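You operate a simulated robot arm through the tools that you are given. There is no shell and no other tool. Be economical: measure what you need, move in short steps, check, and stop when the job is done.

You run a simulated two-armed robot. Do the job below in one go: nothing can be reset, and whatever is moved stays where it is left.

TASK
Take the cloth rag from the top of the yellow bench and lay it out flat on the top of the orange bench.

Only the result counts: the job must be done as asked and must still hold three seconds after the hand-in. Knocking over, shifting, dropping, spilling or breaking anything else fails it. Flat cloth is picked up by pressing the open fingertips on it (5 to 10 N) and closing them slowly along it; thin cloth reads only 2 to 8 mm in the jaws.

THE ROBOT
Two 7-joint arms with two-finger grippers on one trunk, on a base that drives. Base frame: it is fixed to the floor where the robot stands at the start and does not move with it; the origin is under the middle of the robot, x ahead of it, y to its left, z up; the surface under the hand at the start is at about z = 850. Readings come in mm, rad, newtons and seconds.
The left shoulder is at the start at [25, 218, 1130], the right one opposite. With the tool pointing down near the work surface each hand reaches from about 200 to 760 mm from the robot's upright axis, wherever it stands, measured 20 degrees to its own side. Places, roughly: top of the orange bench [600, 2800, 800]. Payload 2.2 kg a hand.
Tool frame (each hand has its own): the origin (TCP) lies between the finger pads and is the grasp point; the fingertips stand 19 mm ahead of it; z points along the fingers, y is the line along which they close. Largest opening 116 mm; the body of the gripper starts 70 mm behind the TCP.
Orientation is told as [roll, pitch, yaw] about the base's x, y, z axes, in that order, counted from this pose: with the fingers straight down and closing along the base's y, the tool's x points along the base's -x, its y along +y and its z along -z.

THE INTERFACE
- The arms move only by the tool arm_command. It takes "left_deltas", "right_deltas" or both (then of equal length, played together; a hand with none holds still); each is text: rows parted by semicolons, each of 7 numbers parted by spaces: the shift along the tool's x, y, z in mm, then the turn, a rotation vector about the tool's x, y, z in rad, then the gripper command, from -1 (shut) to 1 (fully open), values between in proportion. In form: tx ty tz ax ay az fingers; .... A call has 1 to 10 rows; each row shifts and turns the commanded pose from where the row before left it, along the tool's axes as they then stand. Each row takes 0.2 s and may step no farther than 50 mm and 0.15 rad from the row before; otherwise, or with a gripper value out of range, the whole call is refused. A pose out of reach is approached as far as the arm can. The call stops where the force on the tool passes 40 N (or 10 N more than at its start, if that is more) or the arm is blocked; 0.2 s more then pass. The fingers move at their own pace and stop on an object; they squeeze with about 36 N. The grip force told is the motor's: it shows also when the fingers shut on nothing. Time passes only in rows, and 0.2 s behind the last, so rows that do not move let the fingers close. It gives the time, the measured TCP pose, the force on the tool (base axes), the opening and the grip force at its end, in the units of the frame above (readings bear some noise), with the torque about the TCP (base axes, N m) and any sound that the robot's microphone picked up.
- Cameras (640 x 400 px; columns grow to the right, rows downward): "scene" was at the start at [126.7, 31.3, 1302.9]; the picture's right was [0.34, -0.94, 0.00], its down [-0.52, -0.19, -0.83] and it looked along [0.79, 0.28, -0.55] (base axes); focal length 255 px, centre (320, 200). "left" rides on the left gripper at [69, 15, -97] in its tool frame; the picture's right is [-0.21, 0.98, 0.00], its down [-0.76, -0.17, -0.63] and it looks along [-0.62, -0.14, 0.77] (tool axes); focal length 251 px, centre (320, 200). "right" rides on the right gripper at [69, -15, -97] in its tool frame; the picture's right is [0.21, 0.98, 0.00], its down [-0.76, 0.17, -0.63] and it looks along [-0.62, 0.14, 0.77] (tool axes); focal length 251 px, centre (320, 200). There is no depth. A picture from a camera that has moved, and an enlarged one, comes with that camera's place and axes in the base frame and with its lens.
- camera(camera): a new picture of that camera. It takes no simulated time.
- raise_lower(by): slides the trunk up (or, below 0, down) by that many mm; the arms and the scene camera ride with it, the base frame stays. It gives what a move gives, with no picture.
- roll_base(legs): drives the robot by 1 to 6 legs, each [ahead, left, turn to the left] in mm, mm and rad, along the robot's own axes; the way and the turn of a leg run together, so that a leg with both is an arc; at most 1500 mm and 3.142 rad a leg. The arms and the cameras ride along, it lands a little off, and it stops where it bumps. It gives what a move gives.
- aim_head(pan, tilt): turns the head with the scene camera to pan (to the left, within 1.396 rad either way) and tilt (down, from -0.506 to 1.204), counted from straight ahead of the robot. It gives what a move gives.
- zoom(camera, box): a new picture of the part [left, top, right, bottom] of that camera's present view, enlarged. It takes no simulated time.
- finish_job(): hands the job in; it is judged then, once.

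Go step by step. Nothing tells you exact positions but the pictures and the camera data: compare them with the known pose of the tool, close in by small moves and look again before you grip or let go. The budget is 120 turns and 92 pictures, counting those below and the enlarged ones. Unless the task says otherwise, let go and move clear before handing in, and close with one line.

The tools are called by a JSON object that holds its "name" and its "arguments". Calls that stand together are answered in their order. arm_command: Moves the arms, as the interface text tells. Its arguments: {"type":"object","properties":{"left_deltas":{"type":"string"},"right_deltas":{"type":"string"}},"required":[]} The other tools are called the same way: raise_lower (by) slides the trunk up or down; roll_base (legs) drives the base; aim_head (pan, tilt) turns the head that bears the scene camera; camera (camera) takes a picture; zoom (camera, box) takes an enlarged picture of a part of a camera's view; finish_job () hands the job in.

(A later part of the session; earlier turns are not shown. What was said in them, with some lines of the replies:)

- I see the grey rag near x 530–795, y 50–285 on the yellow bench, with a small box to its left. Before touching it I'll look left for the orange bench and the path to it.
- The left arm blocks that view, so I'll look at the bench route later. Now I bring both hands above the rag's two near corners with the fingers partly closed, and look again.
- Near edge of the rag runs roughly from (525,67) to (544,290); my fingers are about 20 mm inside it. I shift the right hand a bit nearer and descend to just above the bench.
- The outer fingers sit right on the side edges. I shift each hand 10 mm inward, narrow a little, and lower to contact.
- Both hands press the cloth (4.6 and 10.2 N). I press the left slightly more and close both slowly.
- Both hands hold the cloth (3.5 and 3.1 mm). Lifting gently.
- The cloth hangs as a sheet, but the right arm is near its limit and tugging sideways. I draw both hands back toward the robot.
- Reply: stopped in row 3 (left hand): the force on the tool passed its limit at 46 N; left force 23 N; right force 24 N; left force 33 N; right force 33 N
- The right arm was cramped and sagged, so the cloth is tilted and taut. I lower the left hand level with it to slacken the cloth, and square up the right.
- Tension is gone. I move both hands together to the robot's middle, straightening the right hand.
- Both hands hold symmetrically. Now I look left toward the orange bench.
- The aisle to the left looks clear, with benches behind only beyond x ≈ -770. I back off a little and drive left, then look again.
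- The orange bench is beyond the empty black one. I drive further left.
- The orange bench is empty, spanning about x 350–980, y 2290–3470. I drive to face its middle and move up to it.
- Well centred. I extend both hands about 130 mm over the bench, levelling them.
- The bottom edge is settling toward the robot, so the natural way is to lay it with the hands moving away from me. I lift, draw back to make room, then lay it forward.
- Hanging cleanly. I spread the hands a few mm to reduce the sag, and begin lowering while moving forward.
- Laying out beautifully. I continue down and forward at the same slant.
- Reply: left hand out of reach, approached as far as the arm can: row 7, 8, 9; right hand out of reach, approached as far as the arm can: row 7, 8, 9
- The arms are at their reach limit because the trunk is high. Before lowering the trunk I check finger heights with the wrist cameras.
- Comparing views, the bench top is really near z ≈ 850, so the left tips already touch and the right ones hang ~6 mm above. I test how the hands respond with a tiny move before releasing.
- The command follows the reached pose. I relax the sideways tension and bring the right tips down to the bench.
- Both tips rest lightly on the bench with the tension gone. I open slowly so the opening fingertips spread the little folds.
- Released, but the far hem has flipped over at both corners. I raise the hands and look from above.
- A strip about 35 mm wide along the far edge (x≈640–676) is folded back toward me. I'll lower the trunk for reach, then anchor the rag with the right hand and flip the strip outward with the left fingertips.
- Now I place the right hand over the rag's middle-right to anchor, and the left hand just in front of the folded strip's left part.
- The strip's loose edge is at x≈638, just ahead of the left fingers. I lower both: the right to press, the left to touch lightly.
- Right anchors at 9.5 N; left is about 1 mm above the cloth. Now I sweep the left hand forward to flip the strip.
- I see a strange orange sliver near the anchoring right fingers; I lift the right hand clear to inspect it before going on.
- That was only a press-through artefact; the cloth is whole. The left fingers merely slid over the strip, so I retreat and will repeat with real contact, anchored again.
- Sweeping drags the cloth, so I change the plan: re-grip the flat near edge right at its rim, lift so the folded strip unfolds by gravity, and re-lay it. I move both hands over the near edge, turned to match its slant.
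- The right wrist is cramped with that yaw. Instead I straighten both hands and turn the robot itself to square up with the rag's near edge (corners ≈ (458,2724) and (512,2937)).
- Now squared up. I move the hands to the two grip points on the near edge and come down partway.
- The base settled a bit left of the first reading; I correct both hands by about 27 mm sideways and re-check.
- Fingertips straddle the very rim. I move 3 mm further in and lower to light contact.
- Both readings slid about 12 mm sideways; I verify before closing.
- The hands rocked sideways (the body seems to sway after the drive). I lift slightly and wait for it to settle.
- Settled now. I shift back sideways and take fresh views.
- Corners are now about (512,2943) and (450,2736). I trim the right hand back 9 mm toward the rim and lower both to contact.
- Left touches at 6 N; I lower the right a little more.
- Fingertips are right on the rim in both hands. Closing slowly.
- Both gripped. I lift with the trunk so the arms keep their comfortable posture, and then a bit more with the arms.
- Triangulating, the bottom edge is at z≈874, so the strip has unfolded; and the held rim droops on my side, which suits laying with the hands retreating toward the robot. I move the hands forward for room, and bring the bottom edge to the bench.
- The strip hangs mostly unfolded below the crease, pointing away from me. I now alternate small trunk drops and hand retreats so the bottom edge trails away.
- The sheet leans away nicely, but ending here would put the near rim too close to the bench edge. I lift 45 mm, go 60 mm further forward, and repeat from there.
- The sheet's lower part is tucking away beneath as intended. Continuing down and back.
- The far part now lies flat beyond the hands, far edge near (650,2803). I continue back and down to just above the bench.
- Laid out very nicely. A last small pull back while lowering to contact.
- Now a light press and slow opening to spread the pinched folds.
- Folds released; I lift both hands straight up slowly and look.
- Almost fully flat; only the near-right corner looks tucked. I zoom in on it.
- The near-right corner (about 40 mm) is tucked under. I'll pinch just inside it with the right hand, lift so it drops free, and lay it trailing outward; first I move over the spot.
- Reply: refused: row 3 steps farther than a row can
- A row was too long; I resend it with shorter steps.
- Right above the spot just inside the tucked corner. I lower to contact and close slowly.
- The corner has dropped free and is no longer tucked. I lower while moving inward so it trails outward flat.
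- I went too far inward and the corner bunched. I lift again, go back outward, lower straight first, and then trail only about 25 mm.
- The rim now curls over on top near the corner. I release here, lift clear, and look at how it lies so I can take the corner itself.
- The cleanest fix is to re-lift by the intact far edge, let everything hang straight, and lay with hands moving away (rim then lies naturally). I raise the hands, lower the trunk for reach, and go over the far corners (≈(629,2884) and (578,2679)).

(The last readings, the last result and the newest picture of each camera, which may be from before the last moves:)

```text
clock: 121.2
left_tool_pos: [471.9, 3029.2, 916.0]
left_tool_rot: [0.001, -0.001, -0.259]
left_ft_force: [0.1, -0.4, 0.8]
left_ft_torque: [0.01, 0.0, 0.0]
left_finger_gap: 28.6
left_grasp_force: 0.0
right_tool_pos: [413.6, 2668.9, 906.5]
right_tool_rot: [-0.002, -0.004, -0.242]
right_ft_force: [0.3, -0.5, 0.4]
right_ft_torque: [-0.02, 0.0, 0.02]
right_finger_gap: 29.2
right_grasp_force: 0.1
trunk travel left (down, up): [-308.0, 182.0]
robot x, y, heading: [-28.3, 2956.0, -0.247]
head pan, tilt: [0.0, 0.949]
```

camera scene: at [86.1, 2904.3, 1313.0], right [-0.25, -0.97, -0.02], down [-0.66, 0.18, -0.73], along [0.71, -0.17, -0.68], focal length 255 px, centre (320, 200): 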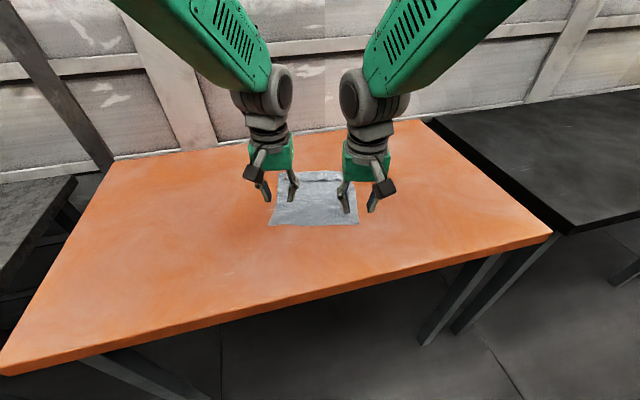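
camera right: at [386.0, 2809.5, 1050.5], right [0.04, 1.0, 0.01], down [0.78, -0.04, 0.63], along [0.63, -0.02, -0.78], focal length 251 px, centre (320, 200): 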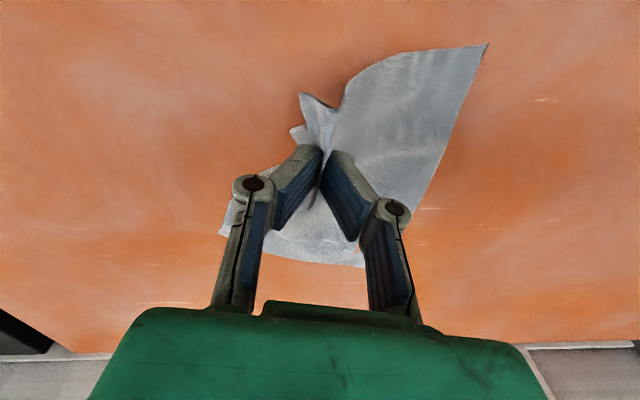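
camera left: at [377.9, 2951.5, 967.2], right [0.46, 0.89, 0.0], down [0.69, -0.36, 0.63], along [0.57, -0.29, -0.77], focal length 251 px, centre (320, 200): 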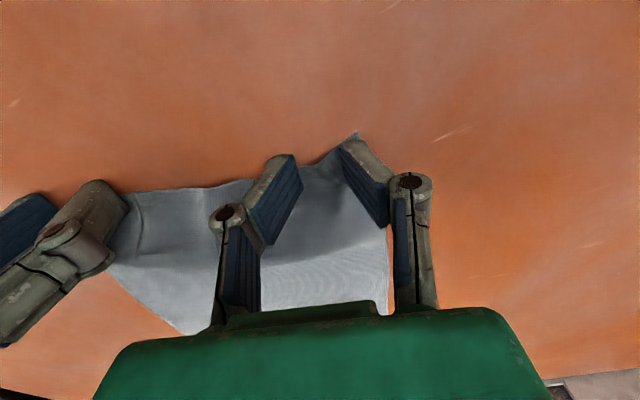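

{"name": "arm_command", "arguments": {"left_deltas": "-36.1 -24.8 0 0 0 0 -0.5;-36.1 -24.8 0 0 0 0 -0.5;-36.1 -24.8 0 0 0 0 -0.5;-36.1 -24.8 0 0 0 0 -0.5;-36.1 -24.8 0 0 0 0 -0.5;0 0 15 0 0 0 -0.5;0 0 15 0 0 0 -0.5;0 0 0 0 0 0 -0.5;0 0 0 0 0 0 -0.5", "right_deltas": "-30 14.6 0 0 0 0 -0.5;-30 14.6 0 0 0 0 -0.5;-30 14.6 0 0 0 0 -0.5;-30 14.6 0 0 0 0 -0.5;-28.8 14.6 0 0 0 0 -0.5;0 0 10 0 0 0 -0.5;0 0 10 0 0 0 -0.5;0 0 0 0 0 0 -0.5;0 0 0 0 0 0 -0.5"}}

{"name": "camera", "arguments": {"camera": "left"}}

{"name": "camera", "arguments": {"camera": "right"}}

```text
clock: 123.2
left_tool_pos: [616.1, 2862.6, 885.2]
left_tool_rot: [0.002, -0.004, -0.26]
left_ft_force: [0.2, -0.9, 0.6]
left_ft_torque: [-0.01, 0.01, 0.01]
left_finger_gap: 28.9
left_grasp_force: 0.0
right_tool_pos: [575.5, 2704.1, 887.8]
right_tool_rot: [0.0, -0.002, -0.243]
right_ft_force: [-0.4, -0.5, 0.1]
right_ft_torque: [0.02, 0.02, -0.01]
right_finger_gap: 29.0
right_grasp_force: 0.0
trunk travel left (down, up): [-308.0, 182.0]
robot x, y, heading: [-28.8, 2958.7, -0.244]
head pan, tilt: [0.0, 0.949]
```

```text
6 pictures are left
camera left: at [552.3, 2895.8, 982.8], right [0.46, 0.89, 0.0], down [0.69, -0.36, 0.63], along [0.57, -0.29, -0.77], focal length 251 px, centre (320, 200)
```

left: 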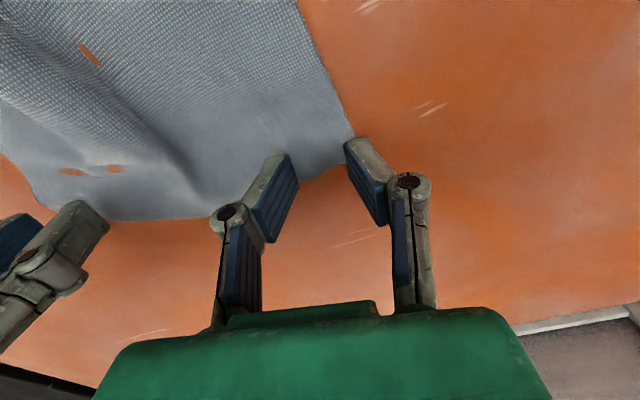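

```text
5 pictures are left
camera right: at [505.8, 2706.3, 985.1], right [0.03, 1.0, 0.0], down [0.77, -0.02, 0.63], along [0.63, -0.02, -0.77], focal length 251 px, centre (320, 200)
```

right: 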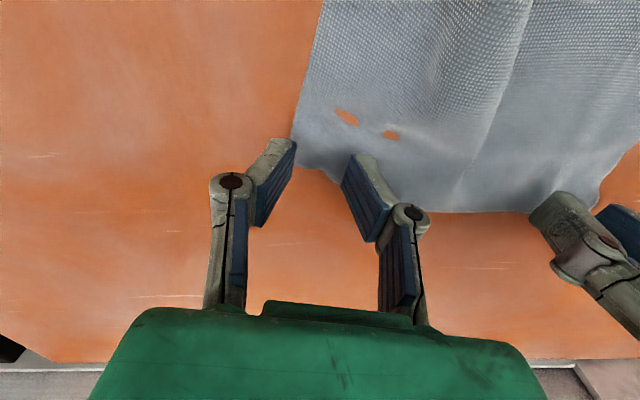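

Only 5 pictures remain, so I proceed by readings. Small trims onto the corners, then lower to contact.

{"name": "arm_command", "arguments": {"left_deltas": "3 -3 0 0 0 0 -0.5;0 0 6 0 0 0 -0.5;0 0 5 0 0 0 -0.5;0 0 2.5 0 0 0 -0.5;0 0 0 0 0 0 -0.5;0 0 0 0 0 0 -0.5", "right_deltas": "-8 10 0 0 0 0 -0.5;0 0 7 0 0 0 -0.5;0 0 6 0 0 0 -0.5;0 0 2.5 0 0 0 -0.5;0 0 0 0 0 0 -0.5;0 0 0 0 0 0 -0.5"}}

```text
clock: 124.6
left_tool_pos: [612.4, 2858.2, 872.1]
left_tool_rot: [0.004, -0.003, -0.258]
left_ft_force: [0.6, 0.2, 1.3]
left_ft_torque: [0.0, 0.03, -0.03]
left_finger_gap: 29.0
left_grasp_force: 0.1
right_tool_pos: [587.3, 2711.0, 871.8]
right_tool_rot: [-0.001, -0.005, -0.242]
right_ft_force: [0.4, -1.7, 7.3]
right_ft_torque: [-0.04, -0.02, 0.02]
right_finger_gap: 29.2
right_grasp_force: 0.1
trunk travel left (down, up): [-308.0, 182.0]
robot x, y, heading: [-32.1, 2960.8, -0.245]
head pan, tilt: [0.0, 0.949]
```

{"name": "arm_command", "arguments": {"left_deltas": "0 0 1 0 0 0 -0.5;0 0 0 0 0 0 -0.5"}}

```text
clock: 125.2
left_tool_pos: [611.7, 2859.9, 871.8]
left_tool_rot: [0.003, -0.005, -0.259]
left_ft_force: [0.1, 0.8, 2.6]
left_ft_torque: [0.02, 0.02, -0.01]
left_finger_gap: 29.1
left_grasp_force: 0.1
right_tool_pos: [585.7, 2711.4, 870.5]
right_tool_rot: [-0.003, -0.004, -0.242]
right_ft_force: [1.0, 0.2, 9.7]
right_ft_torque: [-0.01, -0.05, 0.04]
right_finger_gap: 29.3
right_grasp_force: 0.3
trunk travel left (down, up): [-308.0, 182.0]
robot x, y, heading: [-27.5, 2956.1, -0.248]
head pan, tilt: [0.0, 0.949]
```

Right presses 9.7 N, left 2.6 N; I add a touch on the left and close both slowly.

{"name": "arm_command", "arguments": {"left_deltas": "0 0 0.7 0 0 0 -0.5;0 0 0 0 0 0 -0.56;0 0 0 0 0 0 -0.62;0 0 0 0 0 0 -0.7;0 0 0 0 0 0 -0.78;0 0 0 0 0 0 -0.86;0 0 0 0 0 0 -0.93;0 0 0 0 0 0 -1;0 0 0 0 0 0 -1;0 0 0 0 0 0 -1", "right_deltas": "0 0 0 0 0 0 -0.5;0 0 0 0 0 0 -0.56;0 0 0 0 0 0 -0.62;0 0 0 0 0 0 -0.7;0 0 0 0 0 0 -0.78;0 0 0 0 0 0 -0.86;0 0 0 0 0 0 -0.93;0 0 0 0 0 0 -1;0 0 0 0 0 0 -1;0 0 0 0 0 0 -1"}}

```text
clock: 127.4
left_tool_pos: [611.5, 2858.1, 871.3]
left_tool_rot: [0.004, -0.005, -0.26]
left_ft_force: [-0.7, -1.9, 7.6]
left_ft_torque: [-0.06, 0.0, -0.01]
left_finger_gap: 3.0
left_grasp_force: 31.6
right_tool_pos: [586.0, 2710.3, 870.2]
right_tool_rot: [-0.002, -0.002, -0.244]
right_ft_force: [0.7, 1.7, 0.6]
right_ft_torque: [0.03, 0.02, 0.01]
right_finger_gap: 4.3
right_grasp_force: 37.7
trunk travel left (down, up): [-308.0, 182.0]
robot x, y, heading: [-30.4, 2959.6, -0.252]
head pan, tilt: [0.0, 0.949]
```

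Both hold cloth (3.0 and 4.3 mm). I lift with the trunk, then raise further while retreating to hang it freely.

{"name": "raise_lower", "arguments": {"by": 175}}

{"name": "arm_command", "arguments": {"left_deltas": "15 0 -12 0 0 0 -1;20 0 -12 0 0 0 -1;20 0 -12 0 0 0 -1;20 0 -12 0 0 0 -1;20 0 -12 0 0 0 -1;20 0 -12 0 0 0 -1;20 0 -12 0 0 0 -1;20 0 0 0 0 0 -1;20 0 0 0 0 0 -1;0 0 0 0 0 0 -1", "right_deltas": "15 0 -12 0 0 0 -1;20 0 -12 0 0 0 -1;20 0 -12 0 0 0 -1;20 0 -12 0 0 0 -1;20 0 -12 0 0 0 -1;20 0 -12 0 0 0 -1;20 0 -12 0 0 0 -1;25 0 0 0 0 0 -1;25 0 0 0 0 0 -1;0 0 0 0 0 0 -1"}}

{"name": "arm_command", "arguments": {"left_deltas": "10 0 0 0 0 0 -1;10 0 0 0 0 0 -1;0 0 0 0 0 0 -1;0 0 0 0 0 0 -1;0 0 0 0 0 0 -1;0 0 0 0 0 0 -1;0 0 0 0 0 0 -1", "right_deltas": "10 0 0 0 0 0 -1;10 0 0 0 0 0 -1;0 0 0 0 0 0 -1;0 0 0 0 0 0 -1;0 0 0 0 0 0 -1;0 0 0 0 0 0 -1;0 0 0 0 0 0 -1"}}

{"name": "zoom", "arguments": {"camera": "scene", "box": [220, 80, 420, 230]}}

```text
clock: 129.4
left_tool_pos: [612.9, 2858.8, 1043.4]
left_tool_rot: [0.004, -0.001, -0.261]
left_ft_force: [0.5, 1.8, -0.9]
left_ft_torque: [-0.07, -0.01, 0.01]
left_finger_gap: 3.3
left_grasp_force: 34.1
right_tool_pos: [587.5, 2712.0, 1045.2]
right_tool_rot: [-0.001, 0.0, -0.242]
right_ft_force: [0.4, 0.3, 0.4]
right_ft_torque: [0.02, -0.01, -0.01]
right_finger_gap: 2.1
right_grasp_force: 27.8
trunk travel left (down, up): [-483.0, 7.0]
robot x, y, heading: [-30.7, 2956.4, -0.245]
head pan, tilt: [0.0, 0.949]
```

```text
clock: 131.6
left_tool_pos: [447.2, 2912.2, 1128.7]
left_tool_rot: [-0.024, 0.01, -0.23]
left_ft_force: [0.0, -1.9, -0.2]
left_ft_torque: [-0.03, 0.04, 0.04]
left_finger_gap: 2.9
left_grasp_force: 31.7
right_tool_pos: [406.2, 2754.5, 1128.4]
right_tool_rot: [-0.001, -0.003, -0.244]
right_ft_force: [0.6, 2.2, -0.8]
right_ft_torque: [0.07, 0.0, -0.03]
right_finger_gap: 2.9
right_grasp_force: 31.6
trunk travel left (down, up): [-483.0, 7.0]
robot x, y, heading: [-27.2, 2955.1, -0.25]
head pan, tilt: [0.0, 0.949]
```

```text
clock: 133.2
left_tool_pos: [428.8, 2911.7, 1136.1]
left_tool_rot: [-0.03, -0.003, -0.23]
left_ft_force: [0.2, -0.8, -0.4]
left_ft_torque: [-0.03, -0.03, -0.02]
left_finger_gap: 2.8
left_grasp_force: 32.1
right_tool_pos: [385.8, 2760.1, 1127.9]
right_tool_rot: [-0.001, -0.003, -0.242]
right_ft_force: [0.4, 0.2, -0.3]
right_ft_torque: [0.01, -0.06, -0.02]
right_finger_gap: 2.8
right_grasp_force: 32.2
trunk travel left (down, up): [-483.0, 7.0]
robot x, y, heading: [-31.5, 2960.1, -0.246]
head pan, tilt: [0.0, 0.949]
```

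```text
2.67 times, centred on (320, 155) of scene
camera zoom: at [82.6, 2928.8, 1480.8], right [-0.24, -0.97, 0.0], down [-0.79, 0.2, -0.58], along [0.56, -0.14, -0.82], focal length 679 px, centre (320, 320)
```

zoom: 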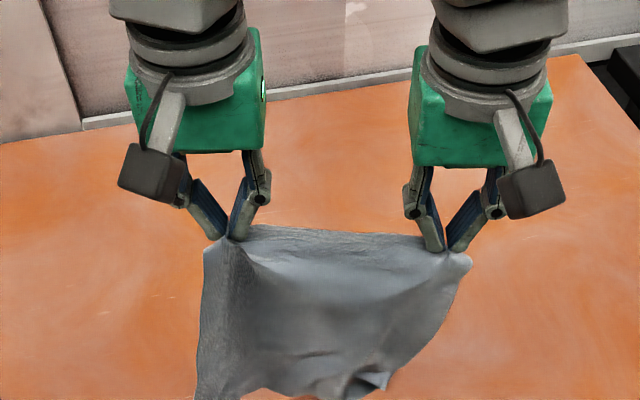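

The bottom right corner still seems curled and may be resting on the bench. I raise 45 mm more and gently shake the cloth fore and aft to free it.

{"name": "arm_command", "arguments": {"left_deltas": "-10 0 -15 0 0 0 -1;-10 0 -15 0 0 0 -1;-5 0 -12 0 0 0 -1;-25 0 0 0 0 0 -1;25 0 0 0 0 0 -1;25 0 0 0 0 0 -1;-25 0 0 0 0 0 -1;-25 0 0 0 0 0 -1;25 0 0 0 0 0 -1;0 0 0 0 0 0 -1", "right_deltas": "-10 0 -15 0 0 0 -1;-10 0 -15 0 0 0 -1;-5 0 -15 0 0 0 -1;-25 0 0 0 0 0 -1;25 0 0 0 0 0 -1;25 0 0 0 0 0 -1;-25 0 0 0 0 0 -1;-25 0 0 0 0 0 -1;25 0 0 0 0 0 -1;0 0 0 0 0 0 -1"}}

{"name": "arm_command", "arguments": {"left_deltas": "0 0 -15 0 0 0 -1;0 0 15 0 0 0 -1;0 0 -15 0 0 0 -1;0 0 15 0 0 0 -1;0 0 0 0 0 0 -1;0 0 0 0 0 0 -1;0 0 0 0 0 0 -1;0 0 0 0 0 0 -1", "right_deltas": "0 0 -15 0 0 0 -1;0 0 15 0 0 0 -1;0 0 -15 0 0 0 -1;0 0 15 0 0 0 -1;0 0 0 0 0 0 -1;0 0 0 0 0 0 -1;0 0 0 0 0 0 -1;0 0 0 0 0 0 -1"}}

{"name": "zoom", "arguments": {"camera": "scene", "box": [220, 110, 420, 260]}}

```text
clock: 135.4
left_tool_pos: [446.7, 2900.9, 1175.5]
left_tool_rot: [-0.005, -0.01, -0.259]
left_ft_force: [0.3, -0.1, -0.8]
left_ft_torque: [0.01, 0.0, 0.03]
left_finger_gap: 2.9
left_grasp_force: 31.9
right_tool_pos: [410.0, 2753.4, 1175.4]
right_tool_rot: [-0.002, -0.002, -0.242]
right_ft_force: [0.8, 0.4, 0.0]
right_ft_torque: [0.0, 0.0, -0.06]
right_finger_gap: 2.9
right_grasp_force: 32.5
trunk travel left (down, up): [-483.0, 7.0]
robot x, y, heading: [-30.5, 2959.9, -0.25]
head pan, tilt: [0.0, 0.949]
```

```text
clock: 137.2
left_tool_pos: [446.4, 2903.2, 1171.7]
left_tool_rot: [-0.003, -0.004, -0.254]
left_ft_force: [-0.1, 0.0, -0.4]
left_ft_torque: [-0.04, 0.01, -0.01]
left_finger_gap: 2.9
left_grasp_force: 32.2
right_tool_pos: [410.8, 2753.2, 1174.1]
right_tool_rot: [-0.003, 0.0, -0.242]
right_ft_force: [0.7, 0.5, 0.1]
right_ft_torque: [0.03, 0.0, 0.01]
right_finger_gap: 3.0
right_grasp_force: 31.9
trunk travel left (down, up): [-483.0, 7.0]
robot x, y, heading: [-28.8, 2961.9, -0.246]
head pan, tilt: [0.0, 0.949]
```

```text
2.67 times, centred on (320, 185) of scene
camera zoom: at [82.9, 2928.6, 1480.7], right [-0.24, -0.97, 0.0], down [-0.79, 0.2, -0.58], along [0.56, -0.14, -0.82], focal length 679 px, centre (320, 240)
```

zoom: 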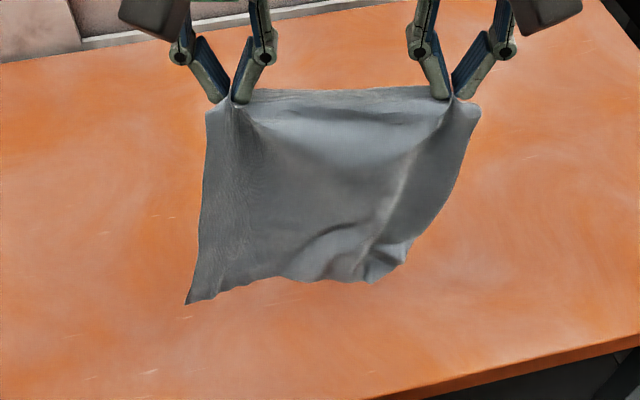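

Now it hangs mostly open; any corner still curled behind will be peeled straight by dragging forward with the bottom trailing. I back up slightly, lower so the bottom just touches, and drag forward while descending.

{"name": "arm_command", "arguments": {"left_deltas": "10 0 0 0 0 0 -1;10 0 0 0 0 0 -1;5 0 0 0 0 0 -1;0 0 0 0 0 0 -1;0 0 0 0 0 0 -1", "right_deltas": "10 0 0 0 0 0 -1;10 0 0 0 0 0 -1;5 0 0 0 0 0 -1;0 0 0 0 0 0 -1;0 0 0 0 0 0 -1"}}

{"name": "raise_lower", "arguments": {"by": -62}}

{"name": "arm_command", "arguments": {"left_deltas": "-12 0 5 0 0 0 -1;-12 0 6 0 0 0 -1;-12 0 6 0 0 0 -1;-12 0 6 0 0 0 -1;-12 0 6 0 0 0 -1;-12 0 6 0 0 0 -1;-12 0 6 0 0 0 -1;0 0 0 0 0 0 -1", "right_deltas": "-12 0 5 0 0 0 -1;-12 0 6 0 0 0 -1;-12 0 6 0 0 0 -1;-12 0 6 0 0 0 -1;-12 0 6 0 0 0 -1;-12 0 6 0 0 0 -1;-12 0 6 0 0 0 -1;0 0 0 0 0 0 -1"}}

{"name": "zoom", "arguments": {"camera": "scene", "box": [220, 110, 420, 260]}}

```text
clock: 138.4
left_tool_pos: [422.3, 2908.7, 1171.3]
left_tool_rot: [0.004, -0.003, -0.259]
left_ft_force: [0.4, 0.0, 0.0]
left_ft_torque: [0.02, -0.01, -0.04]
left_finger_gap: 2.9
left_grasp_force: 31.3
right_tool_pos: [386.1, 2760.3, 1174.7]
right_tool_rot: [-0.002, -0.004, -0.242]
right_ft_force: [-0.2, 0.6, -1.1]
right_ft_torque: [-0.01, -0.02, 0.02]
right_finger_gap: 2.6
right_grasp_force: 31.9
trunk travel left (down, up): [-483.0, 7.0]
robot x, y, heading: [-29.8, 2956.9, -0.246]
head pan, tilt: [0.0, 0.949]
```

```text
clock: 139.4
left_tool_pos: [421.9, 2910.4, 1109.6]
left_tool_rot: [0.002, -0.002, -0.258]
left_ft_force: [0.1, 0.4, -0.2]
left_ft_torque: [-0.03, -0.03, 0.03]
left_finger_gap: 2.7
left_grasp_force: 31.2
right_tool_pos: [387.2, 2760.4, 1111.3]
right_tool_rot: [-0.002, -0.004, -0.241]
right_ft_force: [-0.3, 0.2, 0.2]
right_ft_torque: [-0.02, -0.03, 0.04]
right_finger_gap: 2.8
right_grasp_force: 32.1
trunk travel left (down, up): [-421.0, 69.0]
robot x, y, heading: [-28.9, 2960.7, -0.249]
head pan, tilt: [0.0, 0.949]
```

```text
clock: 141.2
left_tool_pos: [503.7, 2890.3, 1067.7]
left_tool_rot: [0.006, -0.003, -0.259]
left_ft_force: [-0.8, -0.5, 0.2]
left_ft_torque: [-0.04, -0.02, 0.02]
left_finger_gap: 2.9
left_grasp_force: 32.4
right_tool_pos: [469.2, 2739.6, 1071.4]
right_tool_rot: [-0.003, -0.004, -0.243]
right_ft_force: [-1.0, 0.8, 0.7]
right_ft_torque: [0.02, 0.0, 0.01]
right_finger_gap: 2.8
right_grasp_force: 31.9
trunk travel left (down, up): [-421.0, 69.0]
robot x, y, heading: [-28.6, 2954.4, -0.246]
head pan, tilt: [0.0, 0.949]
```

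```text
2.67 times, centred on (320, 185) of scene
camera zoom: at [82.6, 2928.4, 1418.8], right [-0.24, -0.97, 0.0], down [-0.79, 0.2, -0.58], along [0.56, -0.14, -0.82], focal length 679 px, centre (320, 240)
```

zoom: 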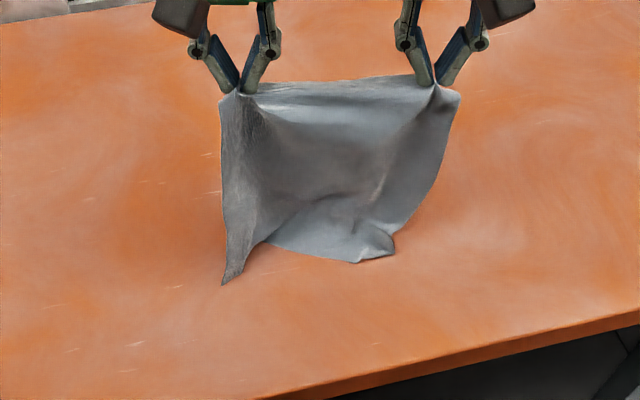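

Trailing toward me properly. I continue in alternating small steps: hands forward/down, trunk down.

{"name": "arm_command", "arguments": {"left_deltas": "-12 0 6 0 0 0 -1;-12 0 8 0 0 0 -1;-12 0 8 0 0 0 -1;-12 0 8 0 0 0 -1;-12 0 8 0 0 0 -1;0 0 0 0 0 0 -1", "right_deltas": "-12 0 8 0 0 0 -1;-12 0 8 0 0 0 -1;-12 0 8 0 0 0 -1;-12 0 8 0 0 0 -1;-12 0 8 0 0 0 -1;0 0 0 0 0 0 -1"}}

{"name": "raise_lower", "arguments": {"by": -25}}

{"name": "arm_command", "arguments": {"left_deltas": "-12 0 7 0 0 0 -1;-12 0 7 0 0 0 -1;-12 0 7 0 0 0 -1;-12 0 6 0 0 0 -1;0 0 0 0 0 0 -1", "right_deltas": "-12 0 7 0 0 0 -1;-12 0 7 0 0 0 -1;-12 0 7 0 0 0 -1;-12 0 6 0 0 0 -1;0 0 0 0 0 0 -1"}}

{"name": "raise_lower", "arguments": {"by": -30}}

{"name": "arm_command", "arguments": {"left_deltas": "-12 0 5 0 0 0 -1;-12 0 5 0 0 0 -1;-12 0 5 0 0 0 -1;0 0 0 0 0 0 -1", "right_deltas": "-12 0 5 0 0 0 -1;-12 0 5 0 0 0 -1;-12 0 5 0 0 0 -1;0 0 0 0 0 0 -1"}}

{"name": "raise_lower", "arguments": {"by": -30}}

```text
clock: 142.6
left_tool_pos: [561.4, 2873.1, 1029.8]
left_tool_rot: [0.004, -0.005, -0.259]
left_ft_force: [0.7, -0.2, 0.4]
left_ft_torque: [0.0, -0.04, 0.0]
left_finger_gap: 2.7
left_grasp_force: 30.9
right_tool_pos: [525.1, 2725.0, 1033.0]
right_tool_rot: [0.0, -0.003, -0.241]
right_ft_force: [-0.6, 0.3, 0.2]
right_ft_torque: [-0.01, 0.0, -0.02]
right_finger_gap: 3.0
right_grasp_force: 32.1
trunk travel left (down, up): [-421.0, 69.0]
robot x, y, heading: [-28.9, 2956.9, -0.25]
head pan, tilt: [0.0, 0.949]
```

```text
clock: 143.3
left_tool_pos: [563.0, 2873.4, 1005.2]
left_tool_rot: [0.004, -0.004, -0.259]
left_ft_force: [-0.2, 0.9, 1.0]
left_ft_torque: [0.01, -0.02, 0.0]
left_finger_gap: 3.3
left_grasp_force: 33.6
right_tool_pos: [526.6, 2725.6, 1007.8]
right_tool_rot: [0.0, -0.005, -0.243]
right_ft_force: [-0.2, 0.7, -0.4]
right_ft_torque: [-0.03, -0.01, 0.0]
right_finger_gap: 2.8
right_grasp_force: 32.0
trunk travel left (down, up): [-396.0, 94.0]
robot x, y, heading: [-28.8, 2954.5, -0.249]
head pan, tilt: [0.0, 0.949]
```

```text
clock: 144.5
left_tool_pos: [608.0, 2860.9, 979.0]
left_tool_rot: [0.004, -0.005, -0.259]
left_ft_force: [-0.5, -0.8, -0.2]
left_ft_torque: [0.04, 0.01, 0.01]
left_finger_gap: 3.2
left_grasp_force: 33.3
right_tool_pos: [572.5, 2714.7, 982.1]
right_tool_rot: [-0.002, -0.005, -0.241]
right_ft_force: [-0.3, 0.1, 0.7]
right_ft_torque: [0.01, 0.01, 0.0]
right_finger_gap: 2.7
right_grasp_force: 31.8
trunk travel left (down, up): [-396.0, 94.0]
robot x, y, heading: [-26.4, 2956.8, -0.245]
head pan, tilt: [0.0, 0.949]
```

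```text
clock: 145.2
left_tool_pos: [608.1, 2859.2, 949.1]
left_tool_rot: [0.003, -0.004, -0.259]
left_ft_force: [0.1, -0.1, -0.6]
left_ft_torque: [0.01, -0.03, -0.01]
left_finger_gap: 3.0
left_grasp_force: 31.0
right_tool_pos: [573.1, 2714.6, 951.7]
right_tool_rot: [-0.002, -0.003, -0.243]
right_ft_force: [-1.0, 1.0, 0.6]
right_ft_torque: [0.01, -0.02, -0.01]
right_finger_gap: 2.9
right_grasp_force: 32.1
trunk travel left (down, up): [-366.0, 124.0]
robot x, y, heading: [-29.8, 2960.8, -0.244]
head pan, tilt: [0.0, 0.949]
```

```text
clock: 146.2
left_tool_pos: [645.6, 2850.5, 934.3]
left_tool_rot: [0.002, -0.004, -0.259]
left_ft_force: [-0.6, -0.4, 0.7]
left_ft_torque: [0.01, -0.01, -0.04]
left_finger_gap: 3.2
left_grasp_force: 31.9
right_tool_pos: [608.4, 2704.8, 937.4]
right_tool_rot: [-0.002, -0.004, -0.242]
right_ft_force: [-0.9, 0.2, -0.3]
right_ft_torque: [-0.05, 0.01, -0.01]
right_finger_gap: 3.1
right_grasp_force: 32.2
trunk travel left (down, up): [-366.0, 124.0]
robot x, y, heading: [-33.8, 2957.4, -0.246]
head pan, tilt: [0.0, 0.949]
```

```text
clock: 147.0
left_tool_pos: [647.3, 2849.7, 903.5]
left_tool_rot: [0.002, -0.004, -0.258]
left_ft_force: [-1.0, -0.4, 0.4]
left_ft_torque: [0.0, -0.02, 0.02]
left_finger_gap: 2.3
left_grasp_force: 30.5
right_tool_pos: [609.1, 2704.5, 907.1]
right_tool_rot: [-0.002, -0.005, -0.244]
right_ft_force: [0.5, -0.6, -0.3]
right_ft_torque: [-0.01, 0.0, -0.01]
right_finger_gap: 2.7
right_grasp_force: 32.2
trunk travel left (down, up): [-336.0, 154.0]
robot x, y, heading: [-30.9, 2959.1, -0.25]
head pan, tilt: [0.0, 0.949]
```

{"name": "arm_command", "arguments": {"left_deltas": "-12 0 4 0 0 0 -1;-12 0 5 0 0 0 -1;-12 0 6 0 0 0 -1;-12 0 6 0 0 0 -1;0 0 0 0 0 0 -1", "right_deltas": "-12 0 6 0 0 0 -1;-12 0 6 0 0 0 -1;-12 0 6 0 0 0 -1;-12 0 6 0 0 0 -1;0 0 0 0 0 0 -1"}}

{"name": "zoom", "arguments": {"camera": "scene", "box": [200, 60, 440, 210]}}

```text
clock: 148.2
left_tool_pos: [657.8, 2862.2, 889.4]
left_tool_rot: [0.002, -0.001, -0.259]
left_ft_force: [-1.9, -7.8, -0.9]
left_ft_torque: [-0.12, 0.08, -0.01]
left_finger_gap: 3.1
left_grasp_force: 31.5
left hand out of reach, approached as far as the arm can: row 1, 2, 3, 4
right_tool_pos: [621.7, 2691.4, 886.2]
right_tool_rot: [0.0, -0.003, -0.243]
right_ft_force: [0.6, 8.1, 0.8]
right_ft_torque: [0.14, -0.06, -0.08]
right_finger_gap: 3.1
right_grasp_force: 32.2
right hand out of reach, approached as far as the arm can: row 2, 3, 4
trunk travel left (down, up): [-336.0, 154.0]
robot x, y, heading: [-28.6, 2959.6, -0.243]
head pan, tilt: [0.0, 0.949]
```

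```text
2.67 times, centred on (320, 135) of scene
camera zoom: at [84.3, 2928.4, 1333.6], right [-0.24, -0.97, 0.0], down [-0.79, 0.2, -0.58], along [0.56, -0.14, -0.82], focal length 679 px, centre (320, 373)
```

zoom: 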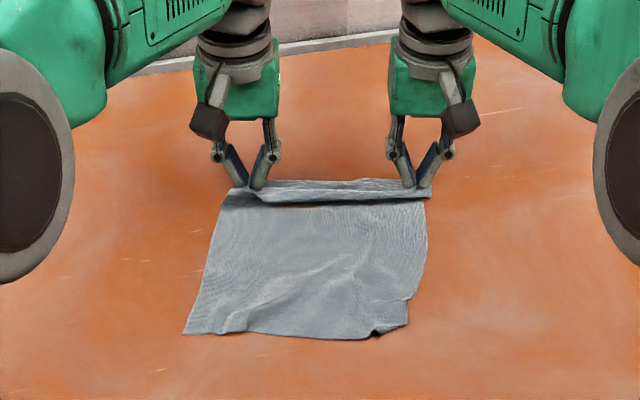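

Very good lay; the hands just ran out of reach, leaving a loop of slack at the far edge. I raise the arms a bit, relax the sideways pull, drop the trunk to regain reach, and then go forward.

{"name": "arm_command", "arguments": {"left_deltas": "0 -5 -15 0 0 0 -1;0 -4 -15 0 0 0 -1;0 -2 -15 0 0 0 -1;0 0 -10 0 0 0 -1;0 0 0 0 0 0 -1", "right_deltas": "0 5 -15 0 0 0 -1;0 4 -15 0 0 0 -1;0 2 -15 0 0 0 -1;0 0 -12 0 0 0 -1;0 0 0 0 0 0 -1"}}

{"name": "raise_lower", "arguments": {"by": -50}}

{"name": "arm_command", "arguments": {"left_deltas": "-12 0 0 0 0 0 -1;-12 0 3 0 0 0 -1;-10 0 3 0 0 0 -1;0 0 0 0 0 0 -1", "right_deltas": "-12 0 0 0 0 0 -1;-12 0 3 0 0 0 -1;-10 0 3 0 0 0 -1;0 0 0 0 0 0 -1"}}

```text
clock: 149.4
left_tool_pos: [655.6, 2852.0, 943.0]
left_tool_rot: [0.003, -0.003, -0.259]
left_ft_force: [-0.2, -0.1, -0.6]
left_ft_torque: [0.0, 0.01, 0.0]
left_finger_gap: 3.0
left_grasp_force: 32.2
right_tool_pos: [625.8, 2702.8, 943.4]
right_tool_rot: [0.0, -0.002, -0.242]
right_ft_force: [-0.1, 1.0, -0.2]
right_ft_torque: [0.01, -0.03, -0.05]
right_finger_gap: 2.6
right_grasp_force: 31.8
trunk travel left (down, up): [-336.0, 154.0]
robot x, y, heading: [-30.3, 2962.0, -0.243]
head pan, tilt: [0.0, 0.949]
```

```text
clock: 150.3
left_tool_pos: [654.5, 2851.7, 895.2]
left_tool_rot: [0.004, -0.004, -0.258]
left_ft_force: [0.2, 0.4, -0.3]
left_ft_torque: [0.01, 0.01, -0.01]
left_finger_gap: 3.1
left_grasp_force: 31.9
right_tool_pos: [625.7, 2703.7, 893.9]
right_tool_rot: [-0.002, -0.005, -0.243]
right_ft_force: [0.2, 0.4, -0.2]
right_ft_torque: [0.02, 0.01, 0.0]
right_finger_gap: 2.8
right_grasp_force: 31.9
trunk travel left (down, up): [-286.0, 204.0]
robot x, y, heading: [-29.0, 2959.0, -0.246]
head pan, tilt: [0.0, 0.949]
```

```text
clock: 151.3
left_tool_pos: [660.2, 2857.0, 891.8]
left_tool_rot: [0.004, -0.003, -0.258]
left_ft_force: [-1.0, -3.3, 0.0]
left_ft_torque: [-0.04, 0.0, -0.01]
left_finger_gap: 3.1
left_grasp_force: 32.6
left hand out of reach, approached as far as the arm can: row 1, 2, 3
right_tool_pos: [626.5, 2694.0, 889.4]
right_tool_rot: [-0.002, -0.003, -0.242]
right_ft_force: [1.8, 3.1, 0.4]
right_ft_torque: [0.06, -0.02, -0.06]
right_finger_gap: 3.0
right_grasp_force: 31.5
right hand out of reach, approached as far as the arm can: row 1, 2, 3
trunk travel left (down, up): [-286.0, 204.0]
robot x, y, heading: [-32.5, 2956.3, -0.25]
head pan, tilt: [0.0, 0.949]
```

Reach is limited by the wrist position, so I tilt both hands so the fingers point slightly forward, gaining the few centimetres needed, while moving forward and down.

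{"name": "arm_command", "arguments": {"left_deltas": "0 -3 0 0 -0.12 0 -1;0 -3 0 0 -0.12 0 -1;-8 0 4 0 0 0 -1;-8 0 4 0 0 0 -1;-8 0 5 0 0 0 -1;-7 0 5 0 0 0 -1;0 0 0 0 0 0 -1", "right_deltas": "0 3 0 0 -0.12 0 -1;0 3 0 0 -0.12 0 -1;-8 0 4 0 0 0 -1;-8 0 4 0 0 0 -1;-8 0 5 0 0 0 -1;-7 0 5 0 0 0 -1;0 0 0 0 0 0 -1"}}

```text
clock: 152.9
left_tool_pos: [688.6, 2844.9, 883.8]
left_tool_rot: [0.004, -0.244, -0.259]
left_ft_force: [-0.4, -0.3, 0.8]
left_ft_torque: [0.05, -0.04, 0.0]
left_finger_gap: 3.2
left_grasp_force: 32.2
right_tool_pos: [657.5, 2692.2, 880.6]
right_tool_rot: [-0.002, -0.244, -0.243]
right_ft_force: [0.5, 0.7, 0.1]
right_ft_torque: [-0.02, -0.02, -0.02]
right_finger_gap: 3.1
right_grasp_force: 32.0
trunk travel left (down, up): [-286.0, 204.0]
robot x, y, heading: [-27.9, 2960.2, -0.243]
head pan, tilt: [0.0, 0.949]
```

That works. A last 14 mm forward to take up slack and down to contact.

{"name": "arm_command", "arguments": {"left_deltas": "-4 0 4 0 0 0 -1;-4 0 4 0 0 0 -1;-3 0 4 0 0 0 -1;0 0 1 0 0 0 -1;0 0 0 0 0 0 -1", "right_deltas": "-4 0 3 0 0 0 -1;-4 0 3 0 0 0 -1;-4 0 3 0 0 0 -1;0 0 1 0 0 0 -1;0 0 0 0 0 0 -1"}}

```text
clock: 154.1
left_tool_pos: [701.0, 2841.1, 873.1]
left_tool_rot: [0.004, -0.244, -0.26]
left_ft_force: [-0.6, -1.4, 1.7]
left_ft_torque: [-0.01, 0.0, 0.04]
left_finger_gap: 2.7
left_grasp_force: 31.5
left hand out of reach, approached as far as the arm can: row 3
right_tool_pos: [671.3, 2687.8, 872.9]
right_tool_rot: [-0.001, -0.243, -0.244]
right_ft_force: [1.6, 0.5, 2.1]
right_ft_torque: [0.0, -0.03, 0.01]
right_finger_gap: 2.8
right_grasp_force: 31.9
right hand out of reach, approached as far as the arm can: row 3
trunk travel left (down, up): [-286.0, 204.0]
robot x, y, heading: [-32.0, 2961.8, -0.242]
head pan, tilt: [0.0, 0.949]
```

Light contact on both sides (~2 N). I open slowly and then lift straight up and clear.

{"name": "arm_command", "arguments": {"left_deltas": "0 0 0 0 0 0 -0.95;0 0 0 0 0 0 -0.9;0 0 0 0 0 0 -0.83;0 0 0 0 0 0 -0.76;0 0 0 0 0 0 -0.69;0 0 0 0 0 0 -0.62;0 0 0 0 0 0 -0.55;0 0 0 0 0 0 -0.5;0 0 0 0 0 0 -0.5", "right_deltas": "0 0 0 0 0 0 -0.95;0 0 0 0 0 0 -0.9;0 0 0 0 0 0 -0.83;0 0 0 0 0 0 -0.76;0 0 0 0 0 0 -0.69;0 0 0 0 0 0 -0.62;0 0 0 0 0 0 -0.55;0 0 0 0 0 0 -0.5;0 0 0 0 0 0 -0.5"}}

{"name": "raise_lower", "arguments": {"by": 90}}

{"name": "arm_command", "arguments": {"left_deltas": "0 30 0 0 0 0 -0.5;0 40 0 0 0 0 -0.5;0 40 0 0 0 0 -0.5;0 30 0 0 0 0 -0.5;0 0 0 0 0 0 -0.5", "right_deltas": "0 -30 0 0 0 0 -0.5;0 -40 0 0 0 0 -0.5;0 -40 0 0 0 0 -0.5;0 -30 0 0 0 0 -0.5;0 0 0 0 0 0 -0.5"}}

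```text
clock: 156.1
left_tool_pos: [701.4, 2842.6, 874.0]
left_tool_rot: [0.003, -0.246, -0.261]
left_ft_force: [1.5, 0.5, 2.9]
left_ft_torque: [-0.02, 0.02, -0.01]
left_finger_gap: 28.8
left_grasp_force: 0.1
right_tool_pos: [671.3, 2687.6, 873.1]
right_tool_rot: [-0.003, -0.244, -0.243]
right_ft_force: [-0.1, 0.3, 4.2]
right_ft_torque: [0.06, 0.01, 0.01]
right_finger_gap: 27.8
right_grasp_force: 0.0
trunk travel left (down, up): [-286.0, 204.0]
robot x, y, heading: [-29.3, 2958.4, -0.247]
head pan, tilt: [0.0, 0.949]
```

```text
clock: 157.4
left_tool_pos: [702.0, 2841.9, 961.0]
left_tool_rot: [0.003, -0.242, -0.26]
left_ft_force: [0.9, 0.3, -0.1]
left_ft_torque: [0.01, -0.02, 0.01]
left_finger_gap: 29.3
left_grasp_force: 0.0
right_tool_pos: [672.8, 2687.9, 960.5]
right_tool_rot: [-0.003, -0.24, -0.243]
right_ft_force: [-0.1, -0.5, -0.8]
right_ft_torque: [-0.01, -0.03, 0.0]
right_finger_gap: 28.9
right_grasp_force: 0.0
trunk travel left (down, up): [-376.0, 114.0]
robot x, y, heading: [-30.4, 2956.5, -0.249]
head pan, tilt: [0.0, 0.949]
```

```text
clock: 158.6
left_tool_pos: [734.7, 2978.6, 962.3]
left_tool_rot: [0.004, -0.242, -0.26]
left_ft_force: [-0.3, 0.5, 0.6]
left_ft_torque: [-0.01, -0.01, -0.01]
left_finger_gap: 28.9
left_grasp_force: 0.1
right_tool_pos: [636.9, 2550.1, 962.7]
right_tool_rot: [-0.001, -0.243, -0.241]
right_ft_force: [-0.5, -0.6, -0.9]
right_ft_torque: [0.01, 0.02, 0.02]
right_finger_gap: 29.1
right_grasp_force: 0.0
trunk travel left (down, up): [-376.0, 114.0]
robot x, y, heading: [-30.5, 2960.0, -0.25]
head pan, tilt: [0.0, 0.949]
```

Released and clear. I use my last picture to check.

{"name": "zoom", "arguments": {"camera": "scene", "box": [230, 80, 410, 215]}}

```text
2.96 times, centred on (320, 148) of scene
camera zoom: at [85.3, 2928.0, 1373.5], right [-0.24, -0.97, 0.0], down [-0.79, 0.2, -0.58], along [0.56, -0.14, -0.82], focal length 754 px, centre (320, 356)
```

zoom: 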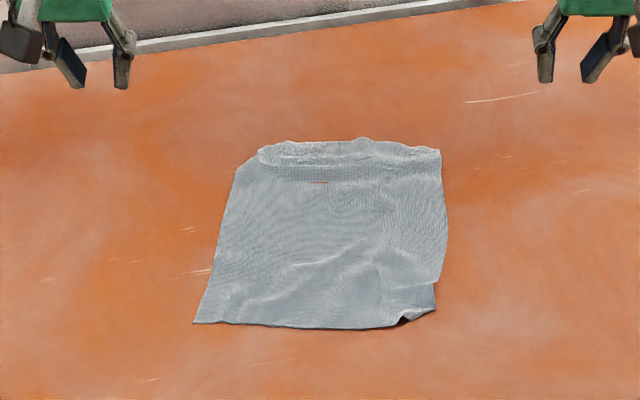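

The rag is now essentially at full size (about 248 × 210 mm) on the orange bench. Only tiny curls remain at the near-right and far-left corners. Both hands are open and clear, so I hand in.

{"name": "finish_job", "arguments": {}}

```text
The job is handed in.
```

The rag is off the yellow bench and laid out on the orange bench at close to full size (about 248 × 210 mm). It isn't perfectly flat: in the last picture the near-right corner was still slightly curled and the far-left corner slightly tucked under, and I had no pictures left to fix them safely. Both hands are open and clear of it.
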